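You operate a simulated robot arm through the tools that you are given. There is no shell and no other tool. Be economical: measure what you need, move in short steps, check, and stop when the job is done.

Carry out the task below with a simulated two-armed robot. There is one attempt and no reset: what you move stays moved.

JOB
Pick up the tan-banded core labelled "X-49" from the top of the feed table with one hand, pass it to the other hand and put it on the low shelf of the bagger stand. Take the black-rimmed cup and put it on the job card spot on the console desk. Fetch the black film scrap and set it on the top of the feed table. Put the clean filter that says "F-41" from the lane along the fence on the spare white wheel there and the clean filter labelled "F-27" on the white feed job card there. Take the black-clipped job card and put it on top of the small teal-edged pack. The order is free. Set down upright: tan-banded core, black-rimmed cup, clean filter.
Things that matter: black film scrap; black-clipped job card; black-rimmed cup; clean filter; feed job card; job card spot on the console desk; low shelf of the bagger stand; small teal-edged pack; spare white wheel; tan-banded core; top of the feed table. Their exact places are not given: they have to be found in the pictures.

Only the result counts: the job must be done as asked and must still hold three seconds after the hand-in. Knocking over, shifting, dropping, spilling or breaking anything else fails it.

ROBOT AND FRAMES
Two 7-joint arms with two-finger parallel grippers on one trunk, on a base that drives. Base frame: it is fixed to the floor where the robot stands at the start and does not move with it; the origin is under the middle of the robot, x ahead of it, y to its left, z up; the surface under the hand at the start is at about z = 0.85. Units: m, rad, N and s.
The left shoulder is at the start at [0.03, 0.119, 1.035], the right one opposite. With the tool pointing down near the work surface each hand reaches from about 0.28 to 0.68 m from the robot's upright axis, wherever it stands, measured 20 degrees to its own side. Places, roughly: black film scrap (11x6x5 cm) [0.6, 1.8, 0.6]; black-clipped job card [0.5, -3, 1]; black-rimmed cup (7x7x9 cm) [0.6, 0.8, 0.9]; clean filter [0.5, -0.75, 1]; feed job card [1, -1, 0.75]; job card spot on the console desk (26x13 cm) [0.14, -2.9, 0.9]; low shelf of the bagger stand [1.5, 1.4, 0.3]; small teal-edged pack [-2.5, -5, 0.75]; spare white wheel (9x9x3 cm) [0.6, -0.6, 0.9]; tan-banded core [0.5, 0, 1]; top of the feed table [0.6, 0.3, 0.8]. Payload 3.43 kg a hand.
The TCP of each hand is the grasp point between the finger pads, 0.03 m short of the fingertips. In the tool frame z runs along the fingers and y along their closing line. The gripper opens to 0.094 m. The fingers are 0.028 m wide and 0.01 m thick; the gripper's body (0.05 by 0.096 m) begins 0.055 m behind the TCP.
Orientation is told as [roll, pitch, yaw] about the base's x, y, z axes, in that order, counted from this pose: with the fingers straight down and closing along the base's y, the tool's x points along the base's -x, its y along +y and its z along -z.

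CONTROLS
- The arms move only by the tool send_rows. It takes "left_series", "right_series" or both (then of equal length, played together; a hand with none holds still); each is a list of rows, each a list of 7 numbers: the shift along the base's x, y, z in units of 25 mm (1.0 is 25 mm), then the turn, a rotation vector about the base's x, y, z in units of 4 degrees (1.0 is 4 degrees), then the closure in counts, from 0 (fully open) to 255 (shut). In form: [[dx, dy, dz, rx, ry, rz, fingers], ...]. A call has 1 to 12 rows; each row shifts and turns the commanded pose from where the row before left it. A call with a number of a shift or a turn outside -1 to 1 is refused whole. Each row takes 0.2 s and may step no farther than 0.05 m and 0.15 rad from the row before; otherwise, or with a gripper value out of range, the whole call is refused. A pose out of reach is approached as far as the arm can. The call stops where the force on the tool passes 40 N (or 10 N more than at its start, if that is more) or the arm is blocked; 0.2 s more then pass. The fingers move at their own pace (about 0.072 m/s each) and stop on an object; they squeeze with about 34 N. The grip force told is the motor's: it shows also when the fingers shut on nothing. Time passes only in rows, and 0.2 s behind the last, so rows that do not move let the fingers close. It gives the time, the measured TCP pose, the force on the tool (base axes), the opening and the grip force at its end, in the units of the frame above (readings bear some noise), with the torque about the TCP (base axes, N m) and any sound that the robot's microphone picked up.
- Cameras (640 x 400 px; columns grow to the right, rows downward): "scene" is now at [0.0361, 0.0143, 1.728]; the picture's right is [0.19, -0.98, 0.00], its down [-0.85, -0.16, -0.50] and it looks along [0.49, 0.10, -0.86] (base axes); focal length 267 px, centre (320, 200). "left" rides on the left gripper at [0.076, -0.014, -0.102] in its tool frame; the picture's right is [0.18, 0.98, 0.00], its down [-0.75, 0.14, -0.64] and it looks along [-0.63, 0.12, 0.77] (tool axes); focal length 243 px, centre (320, 200). "right" rides on the right gripper at [0.076, 0.014, -0.103] in its tool frame; the picture's right is [-0.18, 0.98, 0.00], its down [-0.75, -0.14, -0.64] and it looks along [-0.63, -0.12, 0.77] (tool axes); focal length 243 px, centre (320, 200).
- get_image(camera): a new picture of that camera. The clock stands still meanwhile.
- move_column(by): slides the trunk up (or, below 0, down) by that many m; the arms and the scene camera ride with it, the base frame stays. It gives what a move gives, with no picture.
- roll_base(legs): drives the robot by 1 to 6 legs, each [ahead, turn to the left] in m and rad, along the robot's own axes; the way and the turn of a leg run together, so that a leg with both is an arc; at most 1.5 m and 3.142 rad a leg. The arms and the cameras ride along, it lands a little off, and it stops where it bumps. It gives what a move gives.
- head_to(pan, tilt): turns the head with the scene camera to pan (to the left, within 2.496 rad either way) and tilt (down, from -0.506 to 1.204), counted from straight ahead of the robot. It gives what a move gives.
- point_at(camera, pixels): for up to 12 pixels [column, row] of the newest picture of that camera ("zoom" is the newest enlarged one), the place [x, y, z] in the base frame of the surface seen there, good to about 0.002 m. The clock stands still meanwhile.
- inspect(camera, box): a new picture of the part [left, top, right, bottom] of that camera's present view, enlarged. The clock stands still meanwhile.
- sign_off(): hands the job in; it is judged then, once.

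Work in short steps. Measure before you move; look again where a grasp or a placing could have gone wrong, and mend it. You have 131 turns and 154 pictures in all, those below and enlarged ones among them. Open the grippers and draw the arms clear of the work before you hand the job in, unless the task says otherwise; then end with one line.

The tools are called after "Request:" as a command line: name --argument value ..., lists and objects as JSON in quotes. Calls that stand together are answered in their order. send_rows: Moves the arms, as the interface text tells. Its arguments: {"type":"object","properties":{"left_series":{"type":"array","items":{"type":"array","items":{"type":"number"}}},"right_series":{"type":"array","items":{"type":"array","items":{"type":"number"}}}},"required":[]} The other tools are called the same way: move_column (by) slides the trunk up or down; roll_base (legs) drives the base; head_to (pan, tilt) turns the head that bears the scene camera; get_image (camera) takes a picture; point_at (camera, pixels) gives the place of the surface under pixels of a picture; inspect (camera, box) takes an enlarged picture of a part of a camera's view; sign_off () hands the job in.

At the start:

```text
clock: 0.0
left_position: [0.5171, 0.0271, 1.0959]
left_ee_rot: [0.0, -0.001, 0.0]
left_contact_force: [-0.5, -0.9, -0.1]
left_torque: [0.01, 0.01, 0.0]
left_grip_width: 0.0941
left_grasp_force: 0.0
right_position: [0.3237, -0.2827, 1.1248]
right_ee_rot: [0.0, 0.001, -0.002]
right_contact_force: [0.3, -0.9, 0.9]
right_torque: [-0.03, -0.01, 0.0]
right_grip_width: 0.094
right_grasp_force: 0.2
trunk travel left (down, up): [-0.3, 0.11]
robot x, y, heading: [-0.0026, 0.0016, -0.005]
head pan, tilt: [0.192, 1.044]
```

scene: 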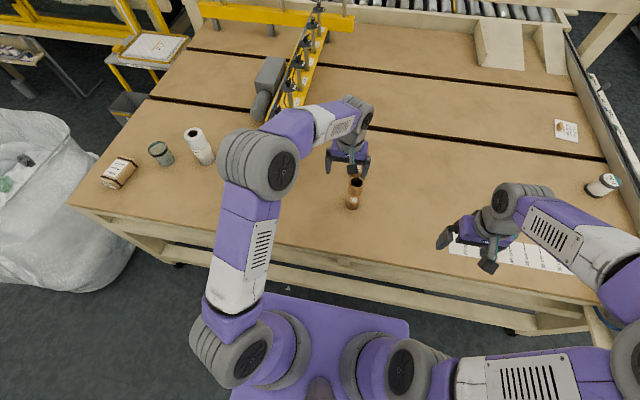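
right: 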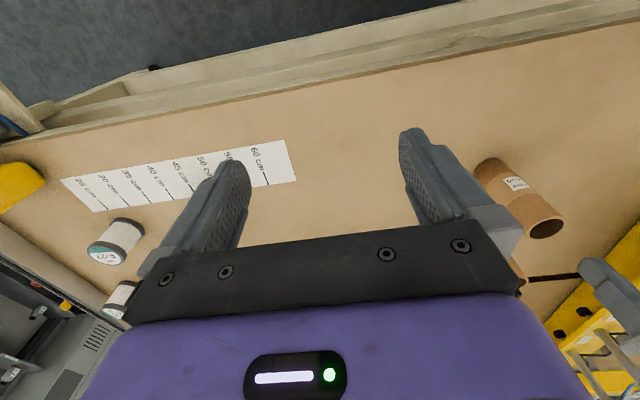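
left: 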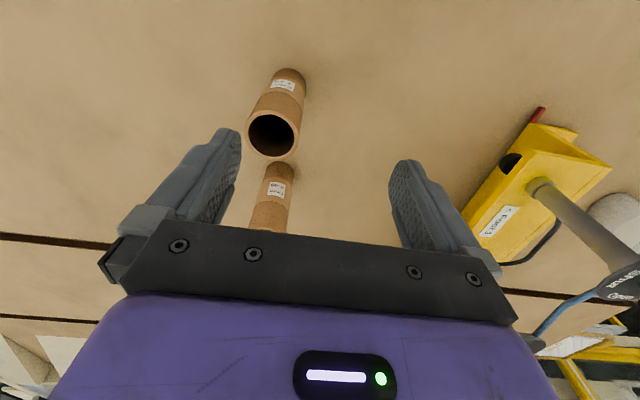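

I see two tan cores in the left picture at about (275,110) and (270,200), and filters at right. I enlarge them to read labels.

Request:
inspect --camera "left" --box '[220, 50, 340, 240]'

Request:
inspect --camera "right" --box '[60, 190, 200, 320]'

Request:
point_at --camera "left" --pixels '[[275, 110], [272, 150], [285, 75], [275, 175], [270, 210], [285, 86], [278, 188]]'

```text
2.11 times, centred on (280, 145) of left
```

zoom: 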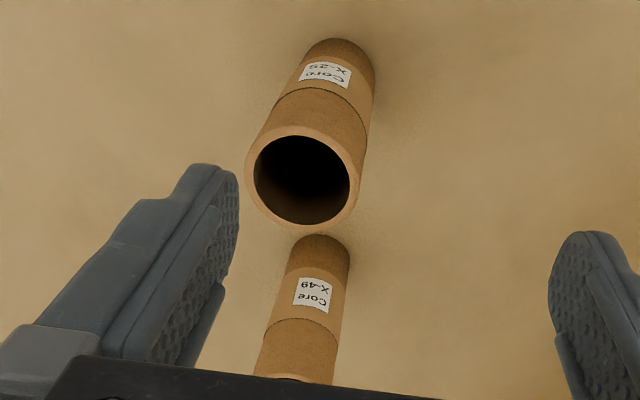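

```text
3.08 times, centred on (130, 255) of right
```

zoom: 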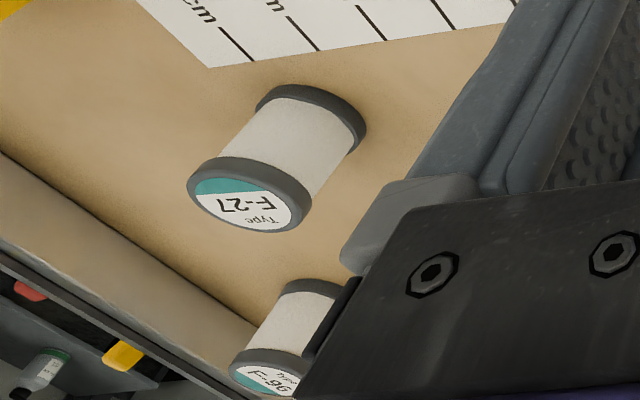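

```text
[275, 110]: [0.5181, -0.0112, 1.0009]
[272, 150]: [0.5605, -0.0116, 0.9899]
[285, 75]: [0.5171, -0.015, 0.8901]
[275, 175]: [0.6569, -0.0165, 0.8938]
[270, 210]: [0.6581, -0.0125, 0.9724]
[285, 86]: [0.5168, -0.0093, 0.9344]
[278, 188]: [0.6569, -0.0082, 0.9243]
```

X-49 is the farther core (x≈0.66). Now I survey the surroundings with the head, right side first.

Request:
head_to --pan -0.7 --tilt 0.8

Request:
get_image --camera "scene"

Request:
head_to --pan 0.9 --tilt 0.6

Request:
get_image --camera "scene"

Request:
head_to --pan -1.5 --tilt 0.4

Request:
get_image --camera "scene"

Request:
head_to --pan -2.3 --tilt 0.3

Request:
get_image --camera "scene"

```text
clock: 1.2
left_position: [0.5183, 0.0272, 1.0953]
left_ee_rot: [-0.001, 0.0, 0.0]
left_contact_force: [-1.1, 1.7, 0.8]
left_torque: [0.02, 0.02, 0.0]
left_grip_width: 0.0943
left_grasp_force: 0.0
right_position: [0.3226, -0.2827, 1.1245]
right_ee_rot: [-0.001, -0.001, 0.0]
right_contact_force: [0.5, -0.7, 0.3]
right_torque: [-0.01, 0.02, 0.0]
right_grip_width: 0.094
right_grasp_force: 0.1
trunk travel left (down, up): [-0.3, 0.11]
robot x, y, heading: [0.0002, -0.0008, -0.003]
head pan, tilt: [-0.7, 0.799]
```

```text
148 pictures are left
```

scene: 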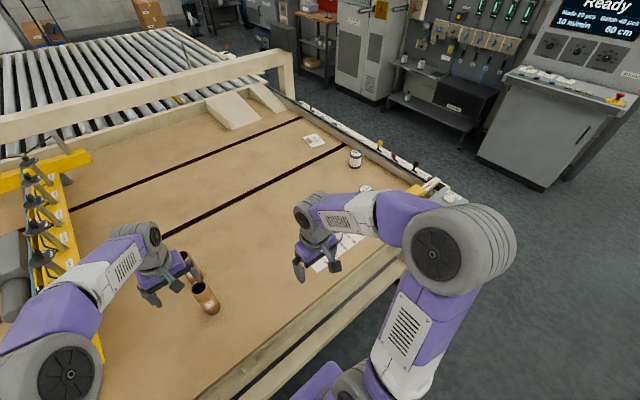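

```text
clock: 2.9
left_position: [0.5167, 0.0268, 1.0956]
left_ee_rot: [-0.002, -0.001, 0.001]
left_contact_force: [-0.4, 0.0, 0.3]
left_torque: [0.06, 0.0, 0.03]
left_grip_width: 0.0942
left_grasp_force: 0.1
right_position: [0.3243, -0.2824, 1.125]
right_ee_rot: [0.0, -0.001, 0.001]
right_contact_force: [-0.3, -0.1, -0.4]
right_torque: [0.0, -0.03, -0.04]
right_grip_width: 0.0939
right_grasp_force: 0.0
trunk travel left (down, up): [-0.3, 0.11]
robot x, y, heading: [0.0007, -0.0011, 0.005]
head pan, tilt: [0.901, 0.6]
```

```text
147 pictures are left
```

scene: 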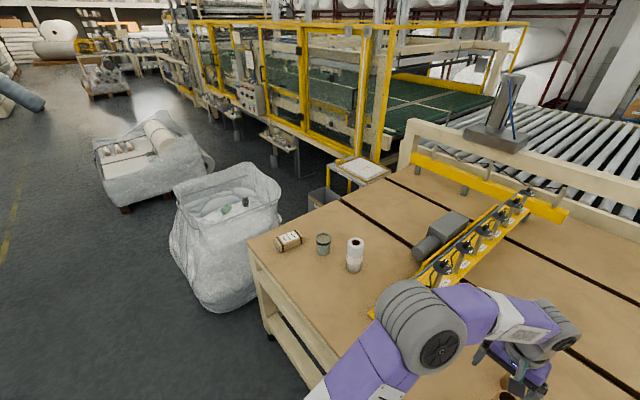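

```text
clock: 5.1
left_position: [0.516, 0.0264, 1.0954]
left_ee_rot: [0.001, 0.0, 0.0]
left_contact_force: [-0.3, -0.7, -0.5]
left_torque: [-0.02, 0.01, 0.01]
left_grip_width: 0.0941
left_grasp_force: 0.1
right_position: [0.3238, -0.2828, 1.1243]
right_ee_rot: [0.0, 0.0, 0.001]
right_contact_force: [0.5, -0.3, -0.7]
right_torque: [0.02, -0.01, 0.02]
right_grip_width: 0.0942
right_grasp_force: 0.0
trunk travel left (down, up): [-0.3, 0.11]
robot x, y, heading: [-0.0056, 0.001, 0.0]
head pan, tilt: [-1.499, 0.4]
```

```text
146 pictures are left
```

scene: 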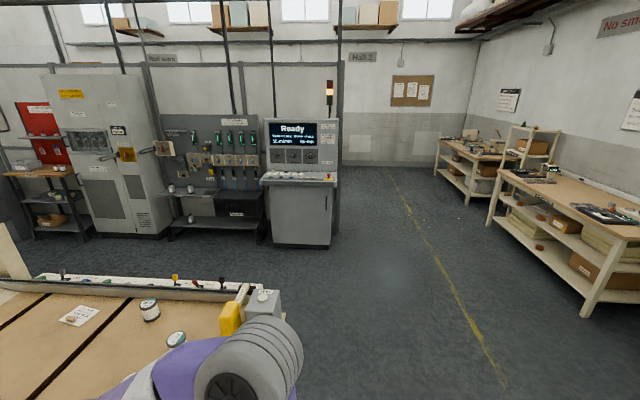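

```text
clock: 6.2
left_position: [0.5168, 0.028, 1.0959]
left_ee_rot: [0.001, -0.001, 0.0]
left_contact_force: [0.0, -0.7, 0.0]
left_torque: [-0.04, 0.0, -0.01]
left_grip_width: 0.0937
left_grasp_force: 0.0
right_position: [0.3229, -0.2832, 1.1244]
right_ee_rot: [-0.001, -0.001, 0.0]
right_contact_force: [-0.1, -1.1, -0.1]
right_torque: [0.02, 0.0, 0.0]
right_grip_width: 0.0939
right_grasp_force: 0.0
trunk travel left (down, up): [-0.3, 0.11]
robot x, y, heading: [0.0044, -0.0007, -0.003]
head pan, tilt: [-2.3, 0.3]
```

```text
145 pictures are left
```

scene: 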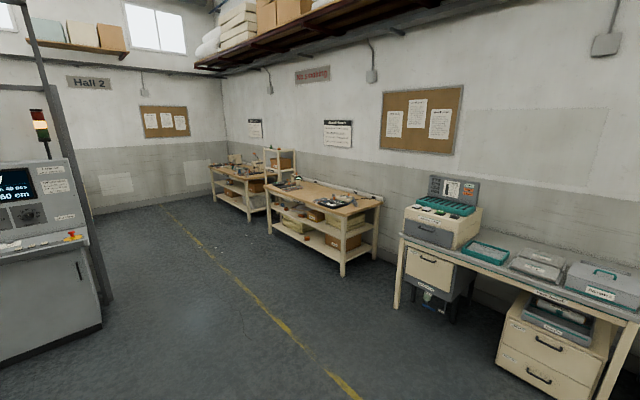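

Now detailed views of the right side of the table with the filters and lane.

Request:
head_to --pan -0.8 --tilt 0.8

Request:
inspect --camera "scene" --box '[220, 90, 480, 250]'

Request:
inspect --camera "scene" --box '[280, 130, 400, 205]'

```text
clock: 7.8
left_position: [0.5156, 0.0265, 1.0961]
left_ee_rot: [0.0, -0.001, -0.001]
left_contact_force: [0.3, 0.2, 0.5]
left_torque: [0.04, -0.04, 0.0]
left_grip_width: 0.0943
left_grasp_force: 0.0
right_position: [0.3221, -0.2826, 1.1243]
right_ee_rot: [0.0, -0.001, 0.0]
right_contact_force: [-0.2, -0.2, 0.3]
right_torque: [0.01, 0.02, 0.0]
right_grip_width: 0.0937
right_grasp_force: 0.0
trunk travel left (down, up): [-0.3, 0.11]
robot x, y, heading: [0.002, -0.0017, 0.003]
head pan, tilt: [-0.799, 0.799]
```

```text
2.46 times, centred on (350, 170) of scene
```

zoom: 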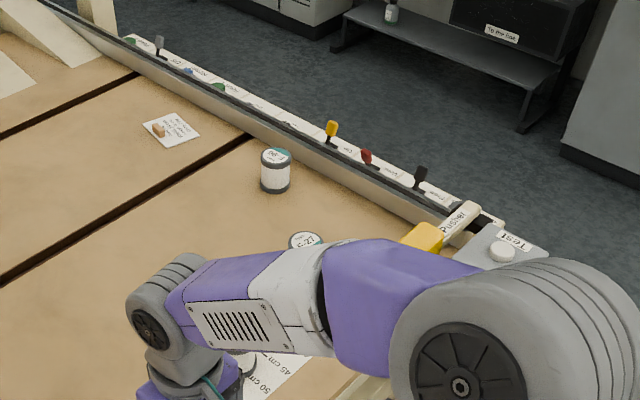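

```text
5.33 times, centred on (340, 168) of scene
```

zoom: 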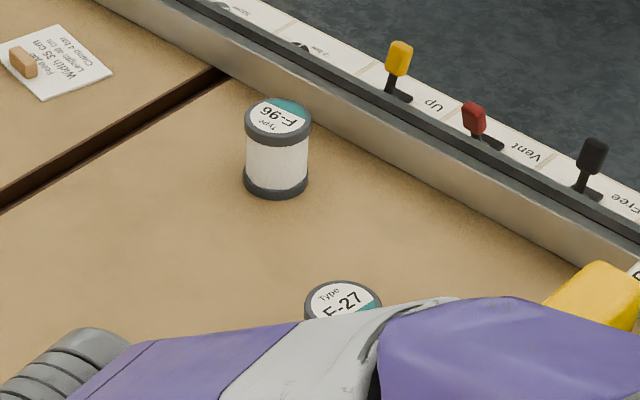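

F-41 may be hidden by the right arm. I shift the right hand back-left and look again.

Request:
send_rows --right_series '[[0, 1, 1, 0, 0, 0, 0], [0, 1, 1, 0, 0, 0, 0], [0, 1, 1, 0, 0, 0, 0], [0, 1, 1, 0, 0, 0, 0], [0, 1, 0, 0, 0, 0, 0], [0, 1, 0, 0, 0, 0, 0]]'

Request:
get_image --camera "scene"

Request:
get_image --camera "right"

```text
clock: 9.2
left_position: [0.5169, 0.0285, 1.0954]
left_ee_rot: [0.001, 0.0, -0.001]
left_contact_force: [0.2, 1.4, 0.6]
left_torque: [0.02, 0.01, 0.02]
left_grip_width: 0.0939
left_grasp_force: 0.2
right_position: [0.3239, -0.1319, 1.2238]
right_ee_rot: [0.0, -0.001, 0.001]
right_contact_force: [-0.5, 0.5, -0.1]
right_torque: [-0.02, -0.01, 0.01]
right_grip_width: 0.0941
right_grasp_force: 0.1
trunk travel left (down, up): [-0.3, 0.11]
robot x, y, heading: [0.0002, -0.0002, 0.002]
head pan, tilt: [-0.799, 0.799]
```

```text
142 pictures are left
```

scene: 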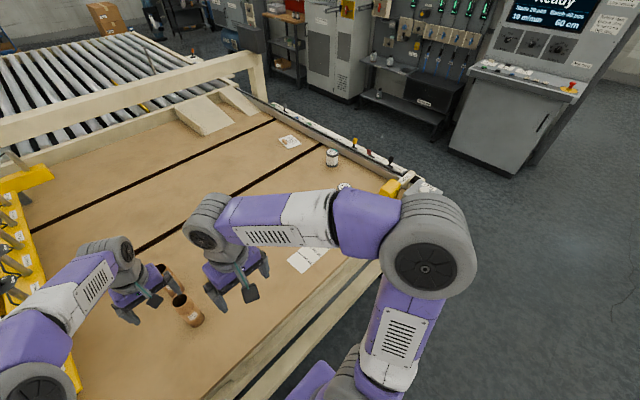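

```text
141 pictures are left
```

right: 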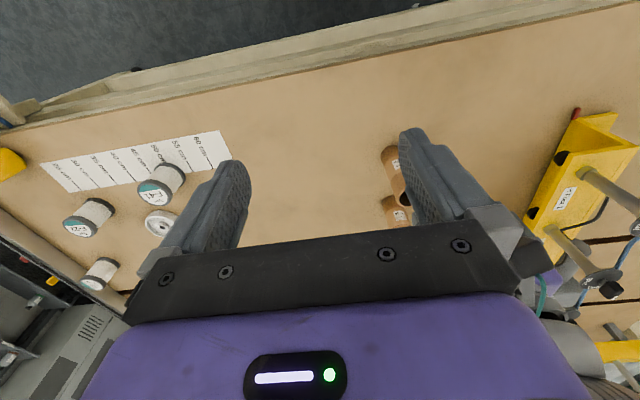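

The right camera shows three filters at (160,187), (88,217), (98,275) and the wheel at (160,222). I enlarge and measure.

Request:
inspect --camera "right" --box '[40, 130, 240, 300]'

Request:
point_at --camera "right" --pixels '[[152, 194], [143, 187], [161, 201], [76, 227], [66, 225], [86, 230], [160, 223], [149, 219], [90, 285], [170, 178], [30, 200], [60, 250], [200, 150]]'

Request:
point_at --camera "scene" --pixels '[[289, 142], [281, 140], [297, 145], [287, 147], [291, 136], [162, 268], [332, 150], [170, 278], [400, 182], [250, 260]]'

```text
2.35 times, centred on (140, 215) of right
```

zoom: 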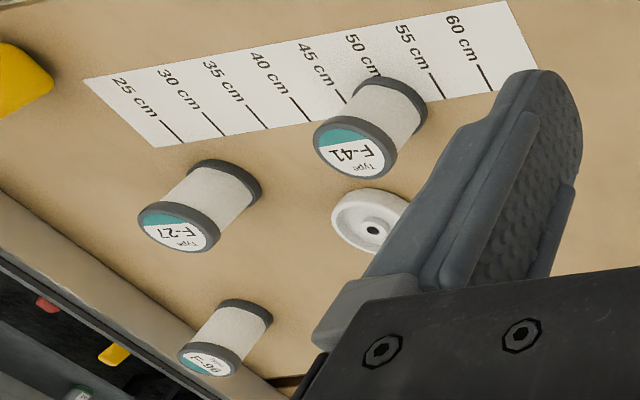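

```text
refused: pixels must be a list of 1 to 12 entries
```

```text
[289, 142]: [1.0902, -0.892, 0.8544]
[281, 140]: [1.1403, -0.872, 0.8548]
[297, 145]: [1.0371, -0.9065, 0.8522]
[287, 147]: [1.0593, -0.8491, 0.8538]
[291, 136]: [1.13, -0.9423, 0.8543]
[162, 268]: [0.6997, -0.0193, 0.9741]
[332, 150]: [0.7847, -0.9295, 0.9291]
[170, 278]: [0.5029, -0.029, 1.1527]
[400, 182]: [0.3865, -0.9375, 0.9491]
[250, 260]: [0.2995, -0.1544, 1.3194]
```

Request:
point_at --camera "right" --pixels '[[152, 194], [143, 187], [161, 201], [76, 227], [66, 225], [86, 230], [160, 223], [149, 219], [90, 285], [170, 178], [60, 250], [200, 150]]'

Request:
inspect --camera "scene" --box '[265, 125, 315, 157]'

```text
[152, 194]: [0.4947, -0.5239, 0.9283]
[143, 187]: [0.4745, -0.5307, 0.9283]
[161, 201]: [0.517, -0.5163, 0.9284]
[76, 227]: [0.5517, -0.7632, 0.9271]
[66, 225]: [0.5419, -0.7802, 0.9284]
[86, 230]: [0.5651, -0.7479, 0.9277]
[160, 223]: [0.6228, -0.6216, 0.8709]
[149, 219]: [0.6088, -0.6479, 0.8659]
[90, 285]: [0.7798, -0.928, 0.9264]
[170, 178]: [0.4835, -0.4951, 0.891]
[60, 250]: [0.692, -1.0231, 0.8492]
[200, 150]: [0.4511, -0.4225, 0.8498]
```

```text
12.50 times, centred on (290, 141) of scene
```

zoom: 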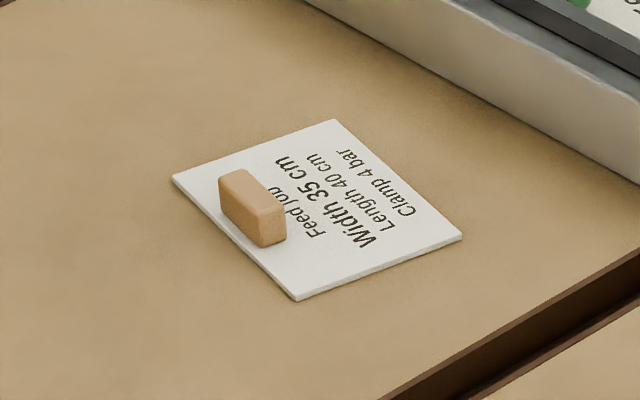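

Feed card carries a block I must not touch. Now measure card corners in the zoom, then look at the core tops.

Request:
point_at --camera "zoom" --pixels '[[178, 180], [335, 123], [457, 238], [298, 295], [240, 180], [222, 185], [265, 240], [285, 210], [380, 210]]'

Request:
head_to --pan -0.1 --tilt 0.95

Request:
get_image --camera "scene"

```text
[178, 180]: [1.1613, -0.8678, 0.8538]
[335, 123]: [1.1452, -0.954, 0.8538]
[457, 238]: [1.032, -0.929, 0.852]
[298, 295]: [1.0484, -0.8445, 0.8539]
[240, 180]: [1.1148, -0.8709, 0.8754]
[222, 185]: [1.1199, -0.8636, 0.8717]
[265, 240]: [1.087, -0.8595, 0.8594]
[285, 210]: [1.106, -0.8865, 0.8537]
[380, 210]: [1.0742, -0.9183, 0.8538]
```

```text
clock: 10.3
left_position: [0.517, 0.0259, 1.0947]
left_ee_rot: [0.0, -0.001, 0.001]
left_contact_force: [0.3, -0.6, 0.7]
left_torque: [-0.01, 0.02, -0.01]
left_grip_width: 0.094
left_grasp_force: 0.0
right_position: [0.3241, -0.1325, 1.2241]
right_ee_rot: [-0.001, 0.001, 0.001]
right_contact_force: [0.5, 0.1, 0.8]
right_torque: [0.03, 0.0, 0.03]
right_grip_width: 0.0939
right_grasp_force: 0.1
trunk travel left (down, up): [-0.3, 0.11]
robot x, y, heading: [-0.0017, 0.0025, 0.001]
head pan, tilt: [-0.099, 0.949]
```

```text
138 pictures are left
```

scene: 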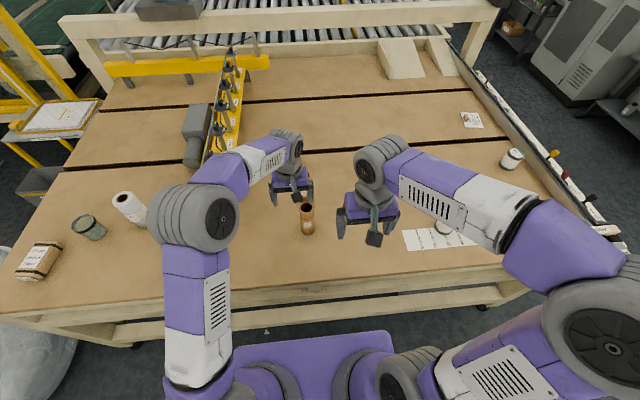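

Let me look at the bagger stand and the left table area closely.

Request:
head_to --pan 0.75 --tilt 0.55

Request:
get_image --camera "scene"

Request:
inspect --camera "scene" --box '[220, 120, 460, 270]'

```text
clock: 11.4
left_position: [0.5161, 0.0269, 1.0966]
left_ee_rot: [0.0, 0.001, 0.0]
left_contact_force: [0.5, -0.4, 0.7]
left_torque: [0.02, -0.02, 0.01]
left_grip_width: 0.0943
left_grasp_force: 0.1
right_position: [0.3234, -0.1311, 1.2247]
right_ee_rot: [-0.002, -0.001, 0.0]
right_contact_force: [0.0, 0.4, -0.8]
right_torque: [0.0, 0.02, 0.02]
right_grip_width: 0.0937
right_grasp_force: 0.0
trunk travel left (down, up): [-0.3, 0.11]
robot x, y, heading: [0.0011, 0.0032, 0.004]
head pan, tilt: [0.75, 0.55]
```

```text
137 pictures are left
```

scene: 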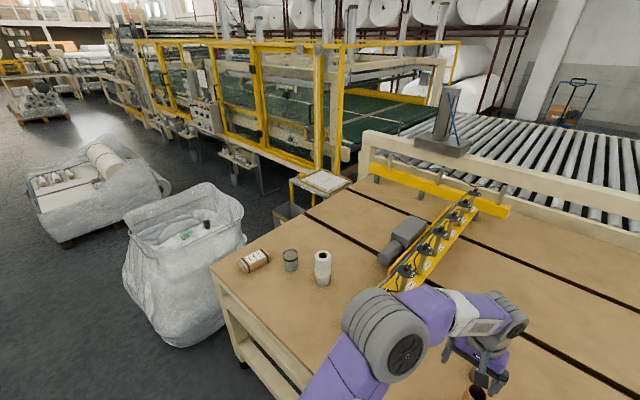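

```text
2.67 times, centred on (340, 195) of scene
```

zoom: 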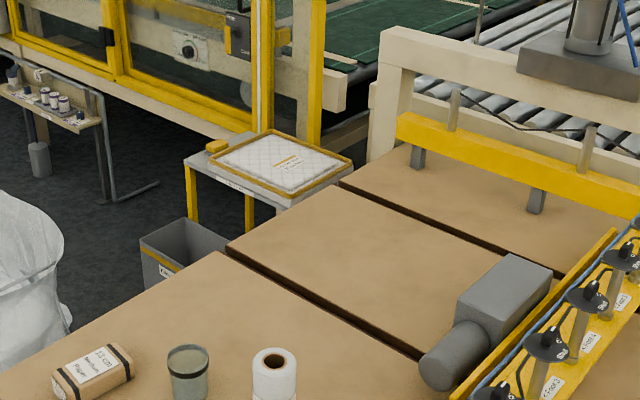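

Request:
point_at --camera "scene" --pixels '[[291, 252], [290, 268], [207, 226], [185, 234], [322, 255], [255, 260], [212, 265], [300, 181], [345, 178], [291, 212], [245, 210], [205, 190]]'

Request:
inspect --camera "scene" --box '[120, 180, 340, 310]'

```text
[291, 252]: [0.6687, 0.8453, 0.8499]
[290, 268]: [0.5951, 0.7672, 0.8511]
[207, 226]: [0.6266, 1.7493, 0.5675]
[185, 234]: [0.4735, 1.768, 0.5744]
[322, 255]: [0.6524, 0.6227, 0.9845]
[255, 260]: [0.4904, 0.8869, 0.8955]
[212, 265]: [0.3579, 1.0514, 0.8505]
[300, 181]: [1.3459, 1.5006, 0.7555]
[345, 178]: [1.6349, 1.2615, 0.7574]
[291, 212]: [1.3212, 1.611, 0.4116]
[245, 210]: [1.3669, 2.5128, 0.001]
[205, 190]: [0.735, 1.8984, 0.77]
```

```text
2.91 times, centred on (230, 245) of scene
```

zoom: 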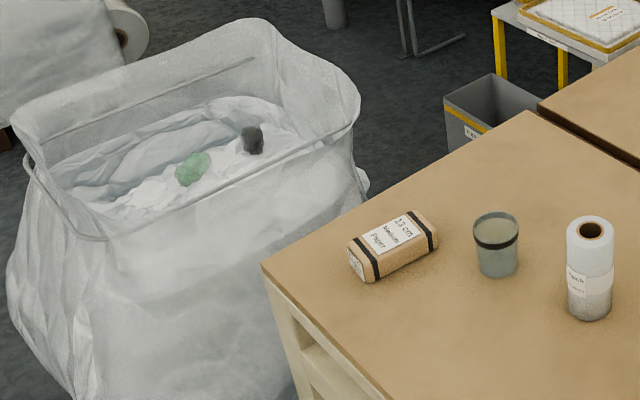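

Now retreat the left hand a bit and look at the cores from its camera, and check how far the base is from the table.

Request:
send_rows --left_series '[[-1, 0, 1, 0, 0, 0, 0], [-1, 0, 1, 0, 0, 0, 0], [-1, 0, 1, 0, 0, 0, 0], [-1, 0, 0, 0, 0, 0, 0]]'

Request:
get_image --camera "left"

Request:
head_to --pan -0.1 --tilt 1.15

Request:
get_image --camera "scene"

```text
clock: 12.4
left_position: [0.415, 0.0277, 1.1713]
left_ee_rot: [0.0, 0.0, 0.0]
left_contact_force: [-0.8, 0.7, -0.2]
left_torque: [-0.03, -0.05, -0.02]
left_grip_width: 0.094
left_grasp_force: 0.0
right_position: [0.3232, -0.1327, 1.2239]
right_ee_rot: [0.0, 0.001, 0.001]
right_contact_force: [-0.8, 0.3, -0.7]
right_torque: [-0.02, -0.03, 0.02]
right_grip_width: 0.0939
right_grasp_force: 0.1
trunk travel left (down, up): [-0.3, 0.11]
robot x, y, heading: [0.0017, -0.0006, -0.0]
head pan, tilt: [0.75, 0.55]
```

```text
134 pictures are left
```

left: 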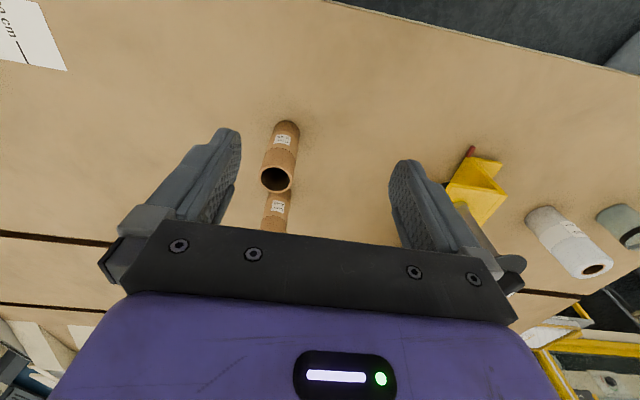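

```text
clock: 13.6
left_position: [0.4169, 0.0283, 1.1717]
left_ee_rot: [0.001, 0.0, 0.001]
left_contact_force: [-0.3, -0.6, 0.3]
left_torque: [-0.01, -0.01, 0.02]
left_grip_width: 0.0943
left_grasp_force: 0.0
right_position: [0.3234, -0.1334, 1.224]
right_ee_rot: [0.001, 0.001, 0.001]
right_contact_force: [0.0, -0.3, 0.2]
right_torque: [0.03, 0.0, -0.02]
right_grip_width: 0.0939
right_grasp_force: 0.0
trunk travel left (down, up): [-0.3, 0.11]
robot x, y, heading: [0.001, 0.0007, 0.001]
head pan, tilt: [-0.099, 1.15]
```

```text
133 pictures are left
```

scene: 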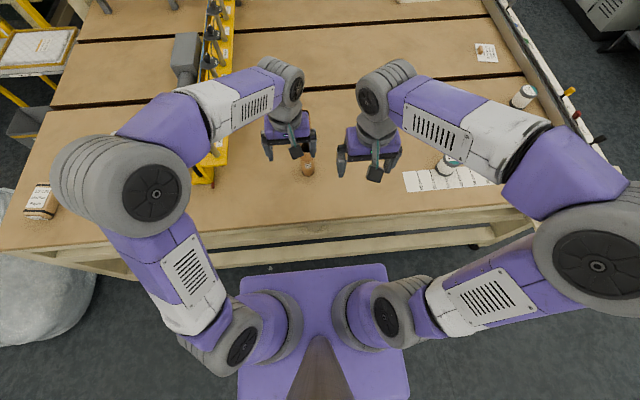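

Request:
point_at --camera "left" --pixels '[[263, 180], [291, 180], [277, 168], [277, 191], [266, 215], [278, 215], [290, 215], [278, 230], [284, 123], [275, 198]]'

Request:
point_at --camera "scene" --pixels '[[310, 268], [390, 268], [300, 222], [310, 242], [250, 275], [300, 150], [308, 158], [405, 375]]'

```text
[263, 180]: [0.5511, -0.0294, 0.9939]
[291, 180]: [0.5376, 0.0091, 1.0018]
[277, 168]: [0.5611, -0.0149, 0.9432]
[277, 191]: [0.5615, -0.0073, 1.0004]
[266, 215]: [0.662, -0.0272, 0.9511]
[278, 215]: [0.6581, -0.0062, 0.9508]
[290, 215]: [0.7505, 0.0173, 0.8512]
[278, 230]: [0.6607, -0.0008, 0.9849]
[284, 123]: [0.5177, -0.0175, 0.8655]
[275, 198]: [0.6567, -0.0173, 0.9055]
```

```text
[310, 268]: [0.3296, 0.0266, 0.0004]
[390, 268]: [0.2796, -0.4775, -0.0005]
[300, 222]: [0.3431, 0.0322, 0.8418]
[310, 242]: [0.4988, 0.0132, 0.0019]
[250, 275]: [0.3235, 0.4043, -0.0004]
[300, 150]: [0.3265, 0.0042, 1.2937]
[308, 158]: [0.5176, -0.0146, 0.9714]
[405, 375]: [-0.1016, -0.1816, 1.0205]
```

Far core X-49 centre is about (0.679,-0.013), top 1.0, radius 0.022. Move the left hand over it.

Request:
send_rows --left_series '[[0.957, -0.15, 0, 0, 0, 0, 0], [0.957, -0.15, 0, 0, 0, 0, 0], [0.957, -0.15, 0, 0, 0, 0, 0], [0.957, -0.15, 0, 0, 0, 0, 0], [0.957, -0.15, 0, 0, 0, 0, 0], [0.957, -0.15, 0, 0, 0, 0, 0], [0.957, -0.15, 0, 0, 0, 0, 0], [0.957, -0.15, 0, 0, 0, 0, 0], [0.957, -0.15, 0, 0, 0, 0, 0], [0.957, -0.15, 0, 0, 0, 0, 0], [0.957, -0.15, 0, 0, 0, 0, 0], [0, 0, -1, 0, 0, 0, 0]]'

Request:
get_image --camera "left"

```text
clock: 16.2
left_position: [0.6023, 0.0025, 1.133]
left_ee_rot: [0.0, 0.0, 0.001]
left_contact_force: [-0.1, -0.5, 1.0]
left_torque: [-0.01, 0.03, 0.02]
left_grip_width: 0.094
left_grasp_force: 0.1
left hand out of reach, approached as far as the arm can: row 8, 9, 10, 11
right_position: [0.3242, -0.1332, 1.2242]
right_ee_rot: [0.0, 0.0, 0.0]
right_contact_force: [-0.1, 0.3, 0.8]
right_torque: [-0.03, 0.04, 0.01]
right_grip_width: 0.0939
right_grasp_force: 0.1
trunk travel left (down, up): [-0.3, 0.11]
robot x, y, heading: [0.0027, 0.0026, -0.002]
head pan, tilt: [-0.099, 1.15]
```

```text
132 pictures are left
```

left: 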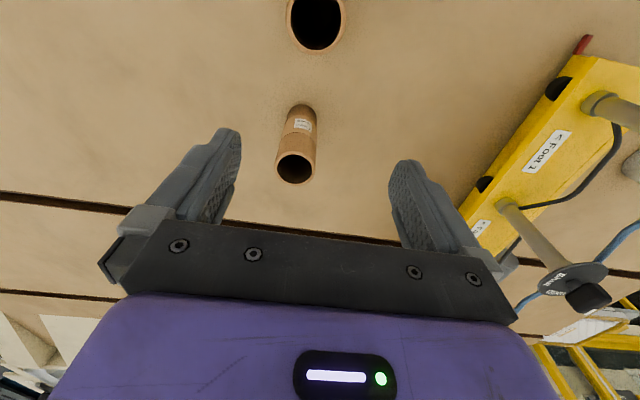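

Out of reach at this height; raising the trunk improves it. First verify the far core's top.

Request:
point_at --camera "left" --pixels '[[277, 168], [314, 168], [295, 184], [295, 155], [296, 125]]'

Request:
move_column --by 0.11

Request:
send_rows --left_series '[[0, 0, -1, 0, 0, 0, 0], [0, 0, -1, 0, 0, 0, 0], [0, 0, -1, 0, 0, 0, 0], [0, 0, -1, 0, 0, 0, 0], [1, -0.15, -0.6, 0, 0, 0, 0], [1, -0.15, 0, 0, 0, 0, 0], [1, -0.15, 0, 0, 0, 0, 0]]'

```text
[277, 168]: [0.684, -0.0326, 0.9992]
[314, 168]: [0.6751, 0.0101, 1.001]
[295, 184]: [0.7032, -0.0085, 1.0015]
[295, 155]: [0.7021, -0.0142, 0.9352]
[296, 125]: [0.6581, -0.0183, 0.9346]
```

```text
clock: 17.6
left_position: [0.6019, 0.0021, 1.242]
left_ee_rot: [0.0, 0.001, 0.001]
left_contact_force: [0.8, 0.2, 0.0]
left_torque: [0.02, 0.0, 0.0]
left_grip_width: 0.0939
left_grasp_force: 0.1
right_position: [0.3235, -0.1329, 1.3333]
right_ee_rot: [-0.001, 0.0, -0.001]
right_contact_force: [0.2, -0.1, 0.0]
right_torque: [0.01, 0.0, 0.0]
right_grip_width: 0.094
right_grasp_force: 0.1
trunk travel left (down, up): [-0.41, 0.0]
robot x, y, heading: [-0.0011, -0.0003, 0.003]
head pan, tilt: [-0.099, 1.15]
```

```text
clock: 19.2
left_position: [0.6295, 0.004, 1.1302]
left_ee_rot: [0.001, 0.0, 0.0]
left_contact_force: [-0.1, 0.3, 1.0]
left_torque: [-0.01, 0.01, 0.02]
left_grip_width: 0.0938
left_grasp_force: 0.0
left hand out of reach, approached as far as the arm can: row 6, 7
right_position: [0.3247, -0.134, 1.3342]
right_ee_rot: [-0.001, 0.0, 0.001]
right_contact_force: [-0.1, -0.8, -0.8]
right_torque: [0.0, 0.01, 0.0]
right_grip_width: 0.094
right_grasp_force: 0.0
trunk travel left (down, up): [-0.41, 0.0]
robot x, y, heading: [-0.0028, 0.0039, 0.0]
head pan, tilt: [-0.099, 1.15]
```

Still short by about 5 cm. The plate has a gap to the table, so drive 0.05 m ahead, hands above everything.

Request:
roll_base --legs '[[0.05, 0]]'

Request:
get_image --camera "scene"

```text
clock: 20.1
left_position: [0.6782, 0.0044, 1.1306]
left_ee_rot: [-0.001, -0.002, 0.001]
left_contact_force: [0.0, -1.2, 0.1]
left_torque: [0.0, 0.0, 0.03]
left_grip_width: 0.094
left_grasp_force: 0.1
right_position: [0.372, -0.1328, 1.3345]
right_ee_rot: [0.001, 0.0, 0.0]
right_contact_force: [-0.8, 0.2, 0.3]
right_torque: [0.01, -0.03, 0.0]
right_grip_width: 0.0942
right_grasp_force: 0.0
trunk travel left (down, up): [-0.41, 0.0]
robot x, y, heading: [0.0491, -0.001, 0.006]
head pan, tilt: [-0.099, 1.15]
```

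```text
131 pictures are left
```

scene: 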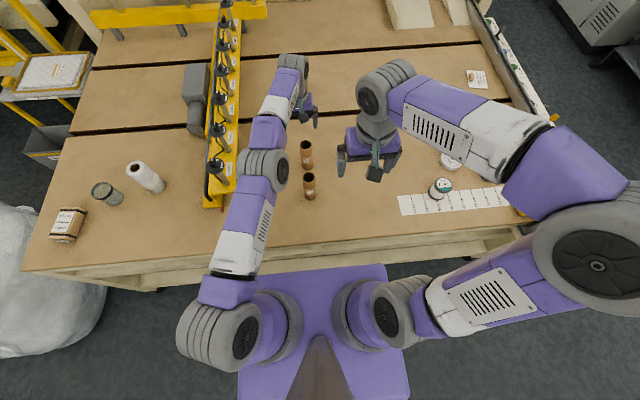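

Hand is at (0.678,0.004); shift y −0.015 and go down to z≈0.98.

Request:
send_rows --left_series '[[0.05, -0.6, 0, 0, 0, 0, 0], [0, 0, -1, 0, 0, 0, 0], [0, 0, -1, 0, 0, 0, 0], [0, 0, -1, 0, 0, 0, 0]]'

Request:
get_image --camera "left"

```text
clock: 21.1
left_position: [0.6745, -0.0092, 1.0548]
left_ee_rot: [0.002, -0.001, 0.001]
left_contact_force: [0.6, -0.2, 0.7]
left_torque: [0.02, 0.0, 0.0]
left_grip_width: 0.0938
left_grasp_force: 0.1
left hand out of reach, approached as far as the arm can: row 1
right_position: [0.3712, -0.1325, 1.3342]
right_ee_rot: [0.0, 0.001, 0.0]
right_contact_force: [0.4, 0.9, 0.0]
right_torque: [-0.01, 0.0, 0.01]
right_grip_width: 0.094
right_grasp_force: 0.1
trunk travel left (down, up): [-0.41, 0.0]
robot x, y, heading: [0.0508, -0.0039, 0.0]
head pan, tilt: [-0.099, 1.15]
```

```text
130 pictures are left
```

left: 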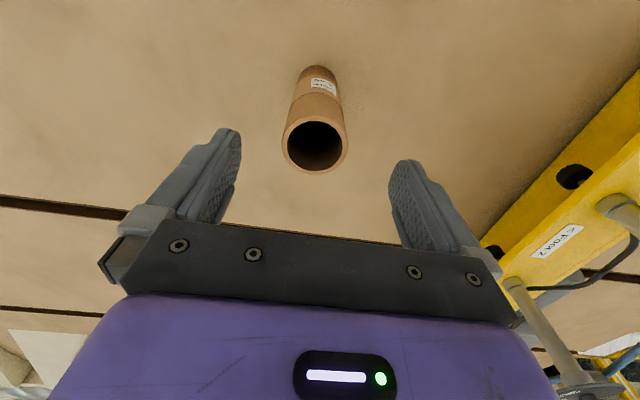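

Request:
send_rows --left_series '[[0.2, -0.05, -1, 0, 0, 0, 0], [0, 0, -1, 0, 0, 0, 0], [0, 0, -1, 0, 0, 0, 0], [0, 0, 0, 0, 0, 0, 255], [0, 0, 0, 0, 0, 0, 255], [0, 0, 0, 0, 0, 0, 255], [0, 0, 0, 0, 0, 0, 255]]'

Request:
send_rows --left_series '[[0, 0, 1, 0, 0, 0, 255], [0, 0, 1, 0, 0, 0, 255], [0, 0, 1, 0, 0, 0, 255], [0, 0, 1, 0, 0, 0, 255], [-1, 0, 1, 0, 0, 0, 255], [-1, 0, 1, 0, 0, 0, 255], [-1, 0, 1, 0, 0, 0, 255], [-1, 0, 1, 0, 0, 0, 255], [-1, 0, 0, 0, 0, 0, 255], [-1, 0, 0, 0, 0, 0, 255], [-1, 0, 0, 0, 0, 0, 255], [-1, 0, 0, 0, 0, 0, 255]]'

Request:
get_image --camera "left"

```text
clock: 22.7
left_position: [0.6661, -0.0081, 0.9828]
left_ee_rot: [0.0, -0.002, 0.0]
left_contact_force: [0.7, -0.3, 2.9]
left_torque: [-0.06, -0.02, -0.01]
left_grip_width: 0.0497
left_grasp_force: 34.2
left hand out of reach, approached as far as the arm can: row 1, 3
right_position: [0.372, -0.133, 1.3335]
right_ee_rot: [0.001, 0.0, 0.0]
right_contact_force: [0.9, -0.6, 0.1]
right_torque: [0.0, 0.0, 0.0]
right_grip_width: 0.094
right_grasp_force: 0.1
trunk travel left (down, up): [-0.41, 0.0]
robot x, y, heading: [0.0522, 0.0038, 0.004]
head pan, tilt: [-0.099, 1.15]
```

```text
clock: 25.3
left_position: [0.4654, -0.009, 1.1814]
left_ee_rot: [0.001, -0.001, 0.0]
left_contact_force: [0.5, -0.1, -1.7]
left_torque: [0.01, 0.03, -0.01]
left_grip_width: 0.0497
left_grasp_force: 34.5
right_position: [0.3723, -0.1324, 1.3349]
right_ee_rot: [0.0, 0.0, 0.0]
right_contact_force: [-0.2, -0.2, 1.1]
right_torque: [0.0, -0.01, 0.0]
right_grip_width: 0.0941
right_grasp_force: 0.1
trunk travel left (down, up): [-0.41, 0.0]
robot x, y, heading: [0.0515, -0.0045, 0.002]
head pan, tilt: [-0.099, 1.15]
```

```text
129 pictures are left
```

left: 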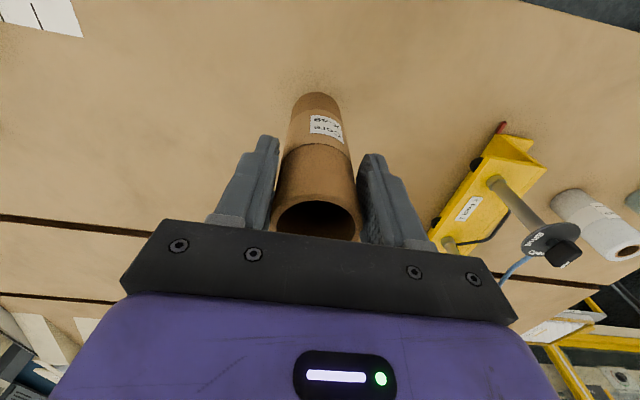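

X-49 is held (width 0.05). For the handover I turn the left hand −90° about z and set the right hand to point toward +y; start with half the turn while separating them.

Request:
send_rows --left_series '[[-0.1, 0.25, 0.06, 0, 0, -1, 255], [-0.1, 0.25, 0.06, 0, 0, -1, 255], [-0.1, 0.25, 0.06, 0, 0, -1, 255], [-0.1, 0.25, 0.06, 0, 0, -1, 255], [-0.1, 0.25, 0.06, 0, 0, -1, 255], [-0.1, 0.25, 0.06, 0, 0, -1, 255], [-0.1, 0.25, 0.06, 0, 0, -1, 255], [-0.1, 0.25, 0.06, 0, 0, -1, 255], [-0.1, 0.25, 0.06, 0, 0, -1, 255], [-0.1, 0.25, 0.06, 0, 0, -1, 255], [-0.1, 0.25, 0.06, 0, 0, -1, 255], [-0.1, 0.25, 0.06, 0, 0, -1, 255]]' --right_series '[[0.2, -0.7, -0.7, 0, 0, -1, 0], [0.2, -0.7, -0.7, 0, 0, -1, 0], [0.2, -0.7, -0.7, 0, 0, -1, 0], [0.2, -0.7, -0.7, 0, 0, -1, 0], [0.2, -0.7, -0.7, 0, 0, -1, 0], [0.2, -0.7, -0.7, 0, 0, -1, 0], [0.2, -0.7, -0.7, 0, 0, -1, 0], [0.2, -0.7, -0.7, 0, 0, -1, 0], [0.2, -0.7, -0.7, 0, 0, -1, 0], [0.2, -0.7, -0.7, 0, 0, -1, 0], [0.2, -0.7, -0.7, 0, 0, -1, 0], [0.2, -0.7, -0.7, 0, 0, -1, 0]]'

Request:
send_rows --left_series '[[0, 0, 0, 0, 0, -1, 255], [0, 0, 0, 0, 0, -1, 255], [0, 0, 0, 0, 0, -1, 255], [0, 0, 0, 0, 0, -1, 255], [0, 0, 0, 0, 0, -1, 255], [0, 0, 0, 0, 0, -1, 255], [0, 0, 0, 0, 0, -1, 255], [0, 0, 0, 0, 0, -1, 255], [0, 0, 0, 0, 0, -1, 255], [0, 0, 0, 0, 0, -1, 255], [0, 0, 0, 0, 0, -0.5, 255]]' --right_series '[[0, 0, 0, 0, 0, -1, 0], [0, 0, 0, 0, 0, -1, 0], [0, 0, 0, 0, 0, -1, 0], [0, 0, 0, 0, 0, -1, 0], [0, 0, 0, 0, 0, -1, 0], [0, 0, 0, 0, 0, -1, 0], [0, 0, 0, 0, 0, -1, 0], [0, 0, 0, 0, 0, -1, 0], [0, 0, 0, 0, 0, -1, 0], [0, 0, 0, 0, 0, -1, 0], [0, 0, 0, 0, 0, -0.5, 0]]'

Request:
get_image --camera "scene"

```text
clock: 27.9
left_position: [0.4371, 0.0664, 1.2001]
left_ee_rot: [-0.002, 0.0, -0.84]
left_contact_force: [-0.3, 0.1, -1.6]
left_torque: [0.05, 0.01, -0.06]
left_grip_width: 0.0498
left_grasp_force: 34.0
right_position: [0.4334, -0.342, 1.1239]
right_ee_rot: [0.001, 0.0, -0.839]
right_contact_force: [0.0, 0.0, -0.2]
right_torque: [0.01, 0.02, 0.0]
right_grip_width: 0.094
right_grasp_force: 0.0
trunk travel left (down, up): [-0.41, 0.0]
robot x, y, heading: [0.0518, 0.0002, -0.003]
head pan, tilt: [-0.099, 1.15]
```

```text
clock: 30.3
left_position: [0.4369, 0.0665, 1.2]
left_ee_rot: [-0.001, 0.0, -1.572]
left_contact_force: [0.4, 0.5, -0.4]
left_torque: [-0.01, 0.0, -0.01]
left_grip_width: 0.0496
left_grasp_force: 33.4
right_position: [0.4336, -0.3422, 1.1255]
right_ee_rot: [-0.001, 0.001, -1.571]
right_contact_force: [0.9, 0.5, -0.2]
right_torque: [-0.01, 0.02, 0.0]
right_grip_width: 0.0942
right_grasp_force: 0.0
trunk travel left (down, up): [-0.41, 0.0]
robot x, y, heading: [0.0507, 0.0021, 0.003]
head pan, tilt: [-0.099, 1.15]
```

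```text
128 pictures are left
```

scene: 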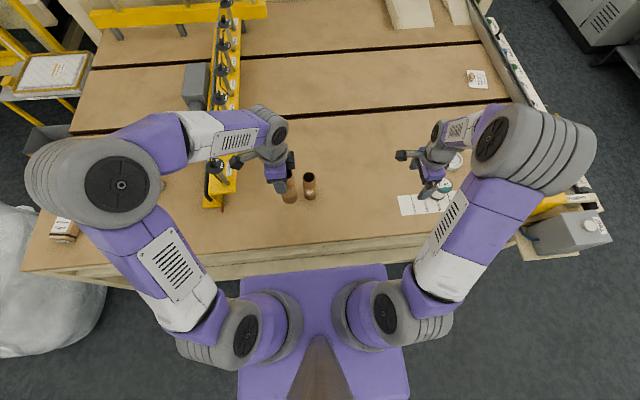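

Both turned. Now roll the right hand +70° so it points toward +y, slightly down.

Request:
send_rows --right_series '[[0, 0, 0, 1, 0, 0, 0], [0, 0, 0, 1, 0, 0, 0], [0, 0, 0, 1, 0, 0, 0], [0, 0, 0, 1, 0, 0, 0], [0, 0, 0, 1, 0, 0, 0], [0, 0, 0, 1, 0, 0, 0], [0, 0, 0, 1, 0, 0, 0], [0, 0, 0, 1, 0, 0, 0], [0, 0, 0, 1, 0, 0, 0]]'

Request:
send_rows --right_series '[[0, 0, 0, 1, 0, 0, 0], [0, 0, 0, 1, 0, 0, 0], [0, 0, 0, 1, 0, 0, 0], [0, 0, 0, 1, 0, 0, 0], [0, 0, 0, 1, 0, 0, 0], [0, 0, 0, 1, 0, 0, 0], [0, 0, 0, 1, 0, 0, 0], [0, 0, 0, 1, 0, 0, 0], [0, 0, 0, 0.5, 0, 0, 0]]'

Request:
get_image --camera "right"

Request:
get_image --camera "scene"

```text
clock: 32.3
left_position: [0.4353, 0.0653, 1.2005]
left_ee_rot: [0.001, 0.0, -1.572]
left_contact_force: [-0.1, 0.6, -0.5]
left_torque: [0.02, -0.02, 0.0]
left_grip_width: 0.0495
left_grasp_force: 33.8
right_position: [0.4323, -0.3445, 1.1236]
right_ee_rot: [0.002, 0.63, -1.57]
right_contact_force: [0.3, -0.4, 0.2]
right_torque: [0.0, 0.0, 0.03]
right_grip_width: 0.0937
right_grasp_force: 0.1
trunk travel left (down, up): [-0.41, 0.0]
robot x, y, heading: [0.047, 0.0003, 0.0]
head pan, tilt: [-0.099, 1.15]
```

```text
clock: 34.3
left_position: [0.4366, 0.0664, 1.2002]
left_ee_rot: [-0.001, 0.001, -1.571]
left_contact_force: [0.0, 0.6, -0.9]
left_torque: [0.0, -0.02, 0.0]
left_grip_width: 0.0494
left_grasp_force: 34.0
right_position: [0.4351, -0.3422, 1.1246]
right_ee_rot: [0.003, 1.223, -1.569]
right_contact_force: [-0.2, -0.4, 0.3]
right_torque: [-0.02, 0.0, -0.01]
right_grip_width: 0.0939
right_grasp_force: 0.1
trunk travel left (down, up): [-0.41, 0.0]
robot x, y, heading: [0.0521, -0.0016, 0.005]
head pan, tilt: [-0.099, 1.15]
```

```text
127 pictures are left
```

right: 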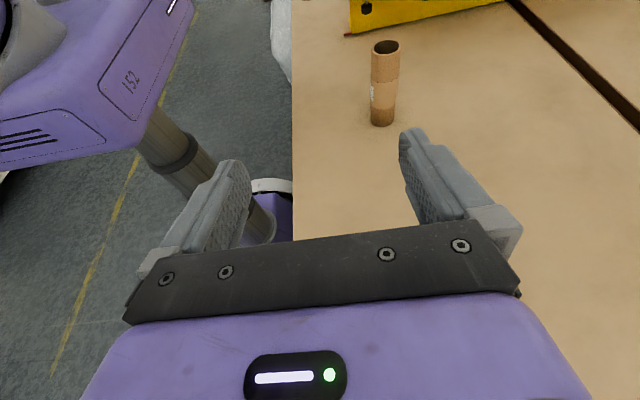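

```text
126 pictures are left
```

scene: 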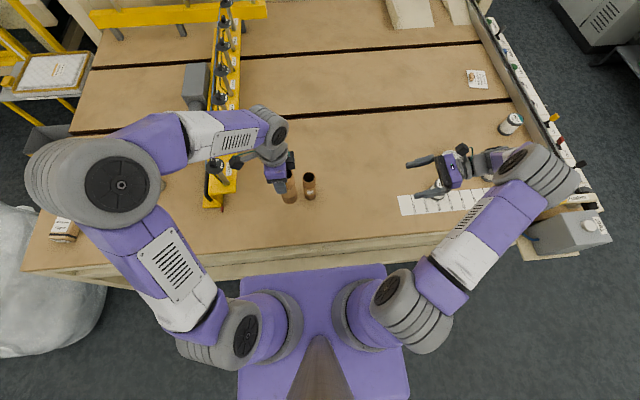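

Request:
inspect --camera "scene" --box '[240, 120, 340, 220]'

Request:
point_at --camera "scene" --pixels '[[290, 200], [284, 200], [296, 200], [290, 190], [289, 183], [309, 175]]'

```text
4.00 times, centred on (290, 170) of scene
```

zoom: 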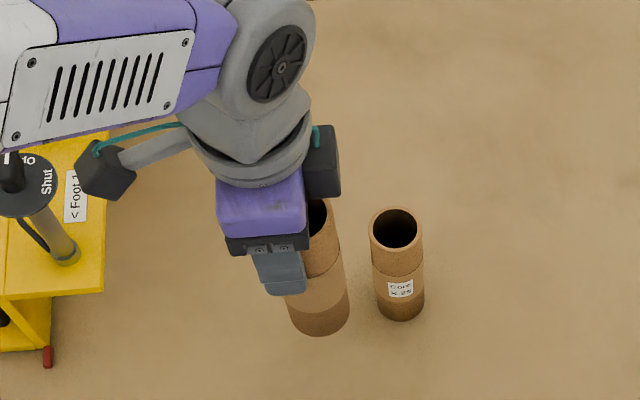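

```text
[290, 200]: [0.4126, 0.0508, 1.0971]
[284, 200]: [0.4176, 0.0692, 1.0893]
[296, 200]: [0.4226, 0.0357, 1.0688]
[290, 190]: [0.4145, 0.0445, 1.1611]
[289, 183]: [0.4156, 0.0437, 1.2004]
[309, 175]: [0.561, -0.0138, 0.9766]
```

Held core axis is (0.437,0.051), bottom z≈1.067. Advance the right hand along +y, stopping short for a check.

Request:
send_rows --right_series '[[0.08, 1, -0.5, 0, 0, 0, 0], [0, 1, 0, 0, 0, 0, 0], [0, 1, 0, 0, 0, 0, 0], [0, 1, 0, 0, 0, 0, 0], [0, 1, 0, 0, 0, 0, 0], [0, 1, 0, 0, 0, 0, 0], [0, 1, 0, 0, 0, 0, 0], [0, 1, 0, 0, 0, 0, 0], [0, 1, 0, 0, 0, 0, 0], [0, 1, 0, 0, 0, 0, 0], [0, 1, 0, 0, 0, 0, 0], [0, 1, 0, 0, 0, 0, 0]]'

Request:
inspect --camera "scene" --box '[220, 100, 420, 225]'

Request:
get_image --camera "right"

```text
clock: 36.9
left_position: [0.436, 0.0672, 1.2007]
left_ee_rot: [0.001, -0.002, -1.57]
left_contact_force: [0.4, -0.9, -1.2]
left_torque: [0.01, 0.03, -0.01]
left_grip_width: 0.0493
left_grasp_force: 34.2
right_position: [0.4363, -0.0428, 1.1112]
right_ee_rot: [0.0, 1.22, -1.57]
right_contact_force: [0.0, -0.3, 0.3]
right_torque: [-0.02, 0.01, -0.03]
right_grip_width: 0.094
right_grasp_force: 0.1
trunk travel left (down, up): [-0.41, 0.0]
robot x, y, heading: [0.0484, 0.0, -0.0]
head pan, tilt: [-0.099, 1.15]
```

```text
3.20 times, centred on (320, 162) of scene
```

zoom: 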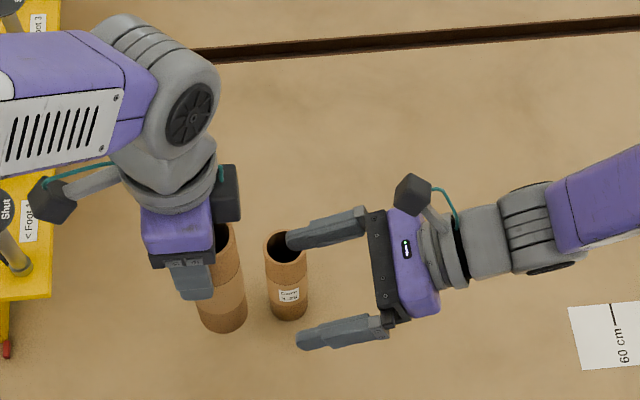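

```text
123 pictures are left
```

right: 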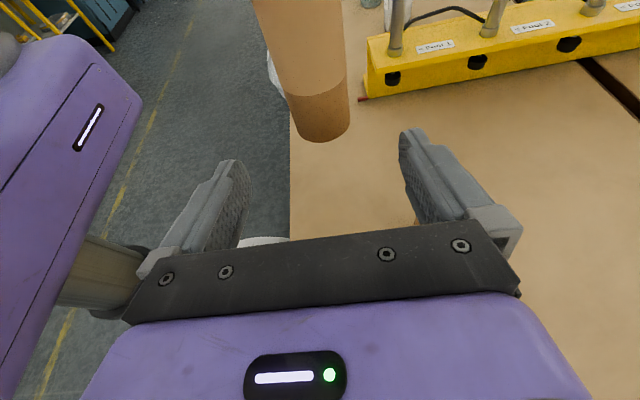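

Aligned. Advance the last 9.3 cm and close the right fingers.

Request:
send_rows --right_series '[[0, 0.93, 0, 0, 0, 0, 0], [0, 0.93, 0, 0, 0, 0, 0], [0, 0.93, 0, 0, 0, 0, 0], [0, 0.93, 0, 0, 0, 0, 0]]'

Request:
inspect --camera "scene" --box '[220, 100, 420, 225]'

```text
clock: 37.9
left_position: [0.4368, 0.0665, 1.2007]
left_ee_rot: [-0.001, 0.0, -1.571]
left_contact_force: [0.4, -0.3, -0.2]
left_torque: [0.02, 0.02, 0.01]
left_grip_width: 0.0493
left_grasp_force: 34.1
right_position: [0.4344, 0.0507, 1.1113]
right_ee_rot: [-0.001, 1.221, -1.57]
right_contact_force: [-1.1, -0.5, -0.1]
right_torque: [0.06, -0.01, -0.01]
right_grip_width: 0.0938
right_grasp_force: 0.0
trunk travel left (down, up): [-0.41, 0.0]
robot x, y, heading: [0.0504, -0.003, 0.003]
head pan, tilt: [-0.099, 1.15]
```

```text
3.20 times, centred on (320, 162) of scene
```

zoom: 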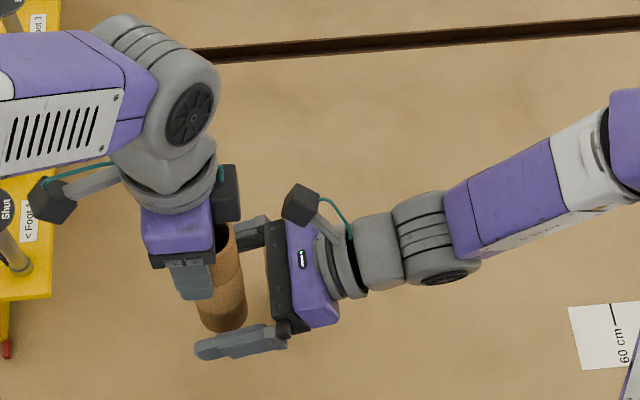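

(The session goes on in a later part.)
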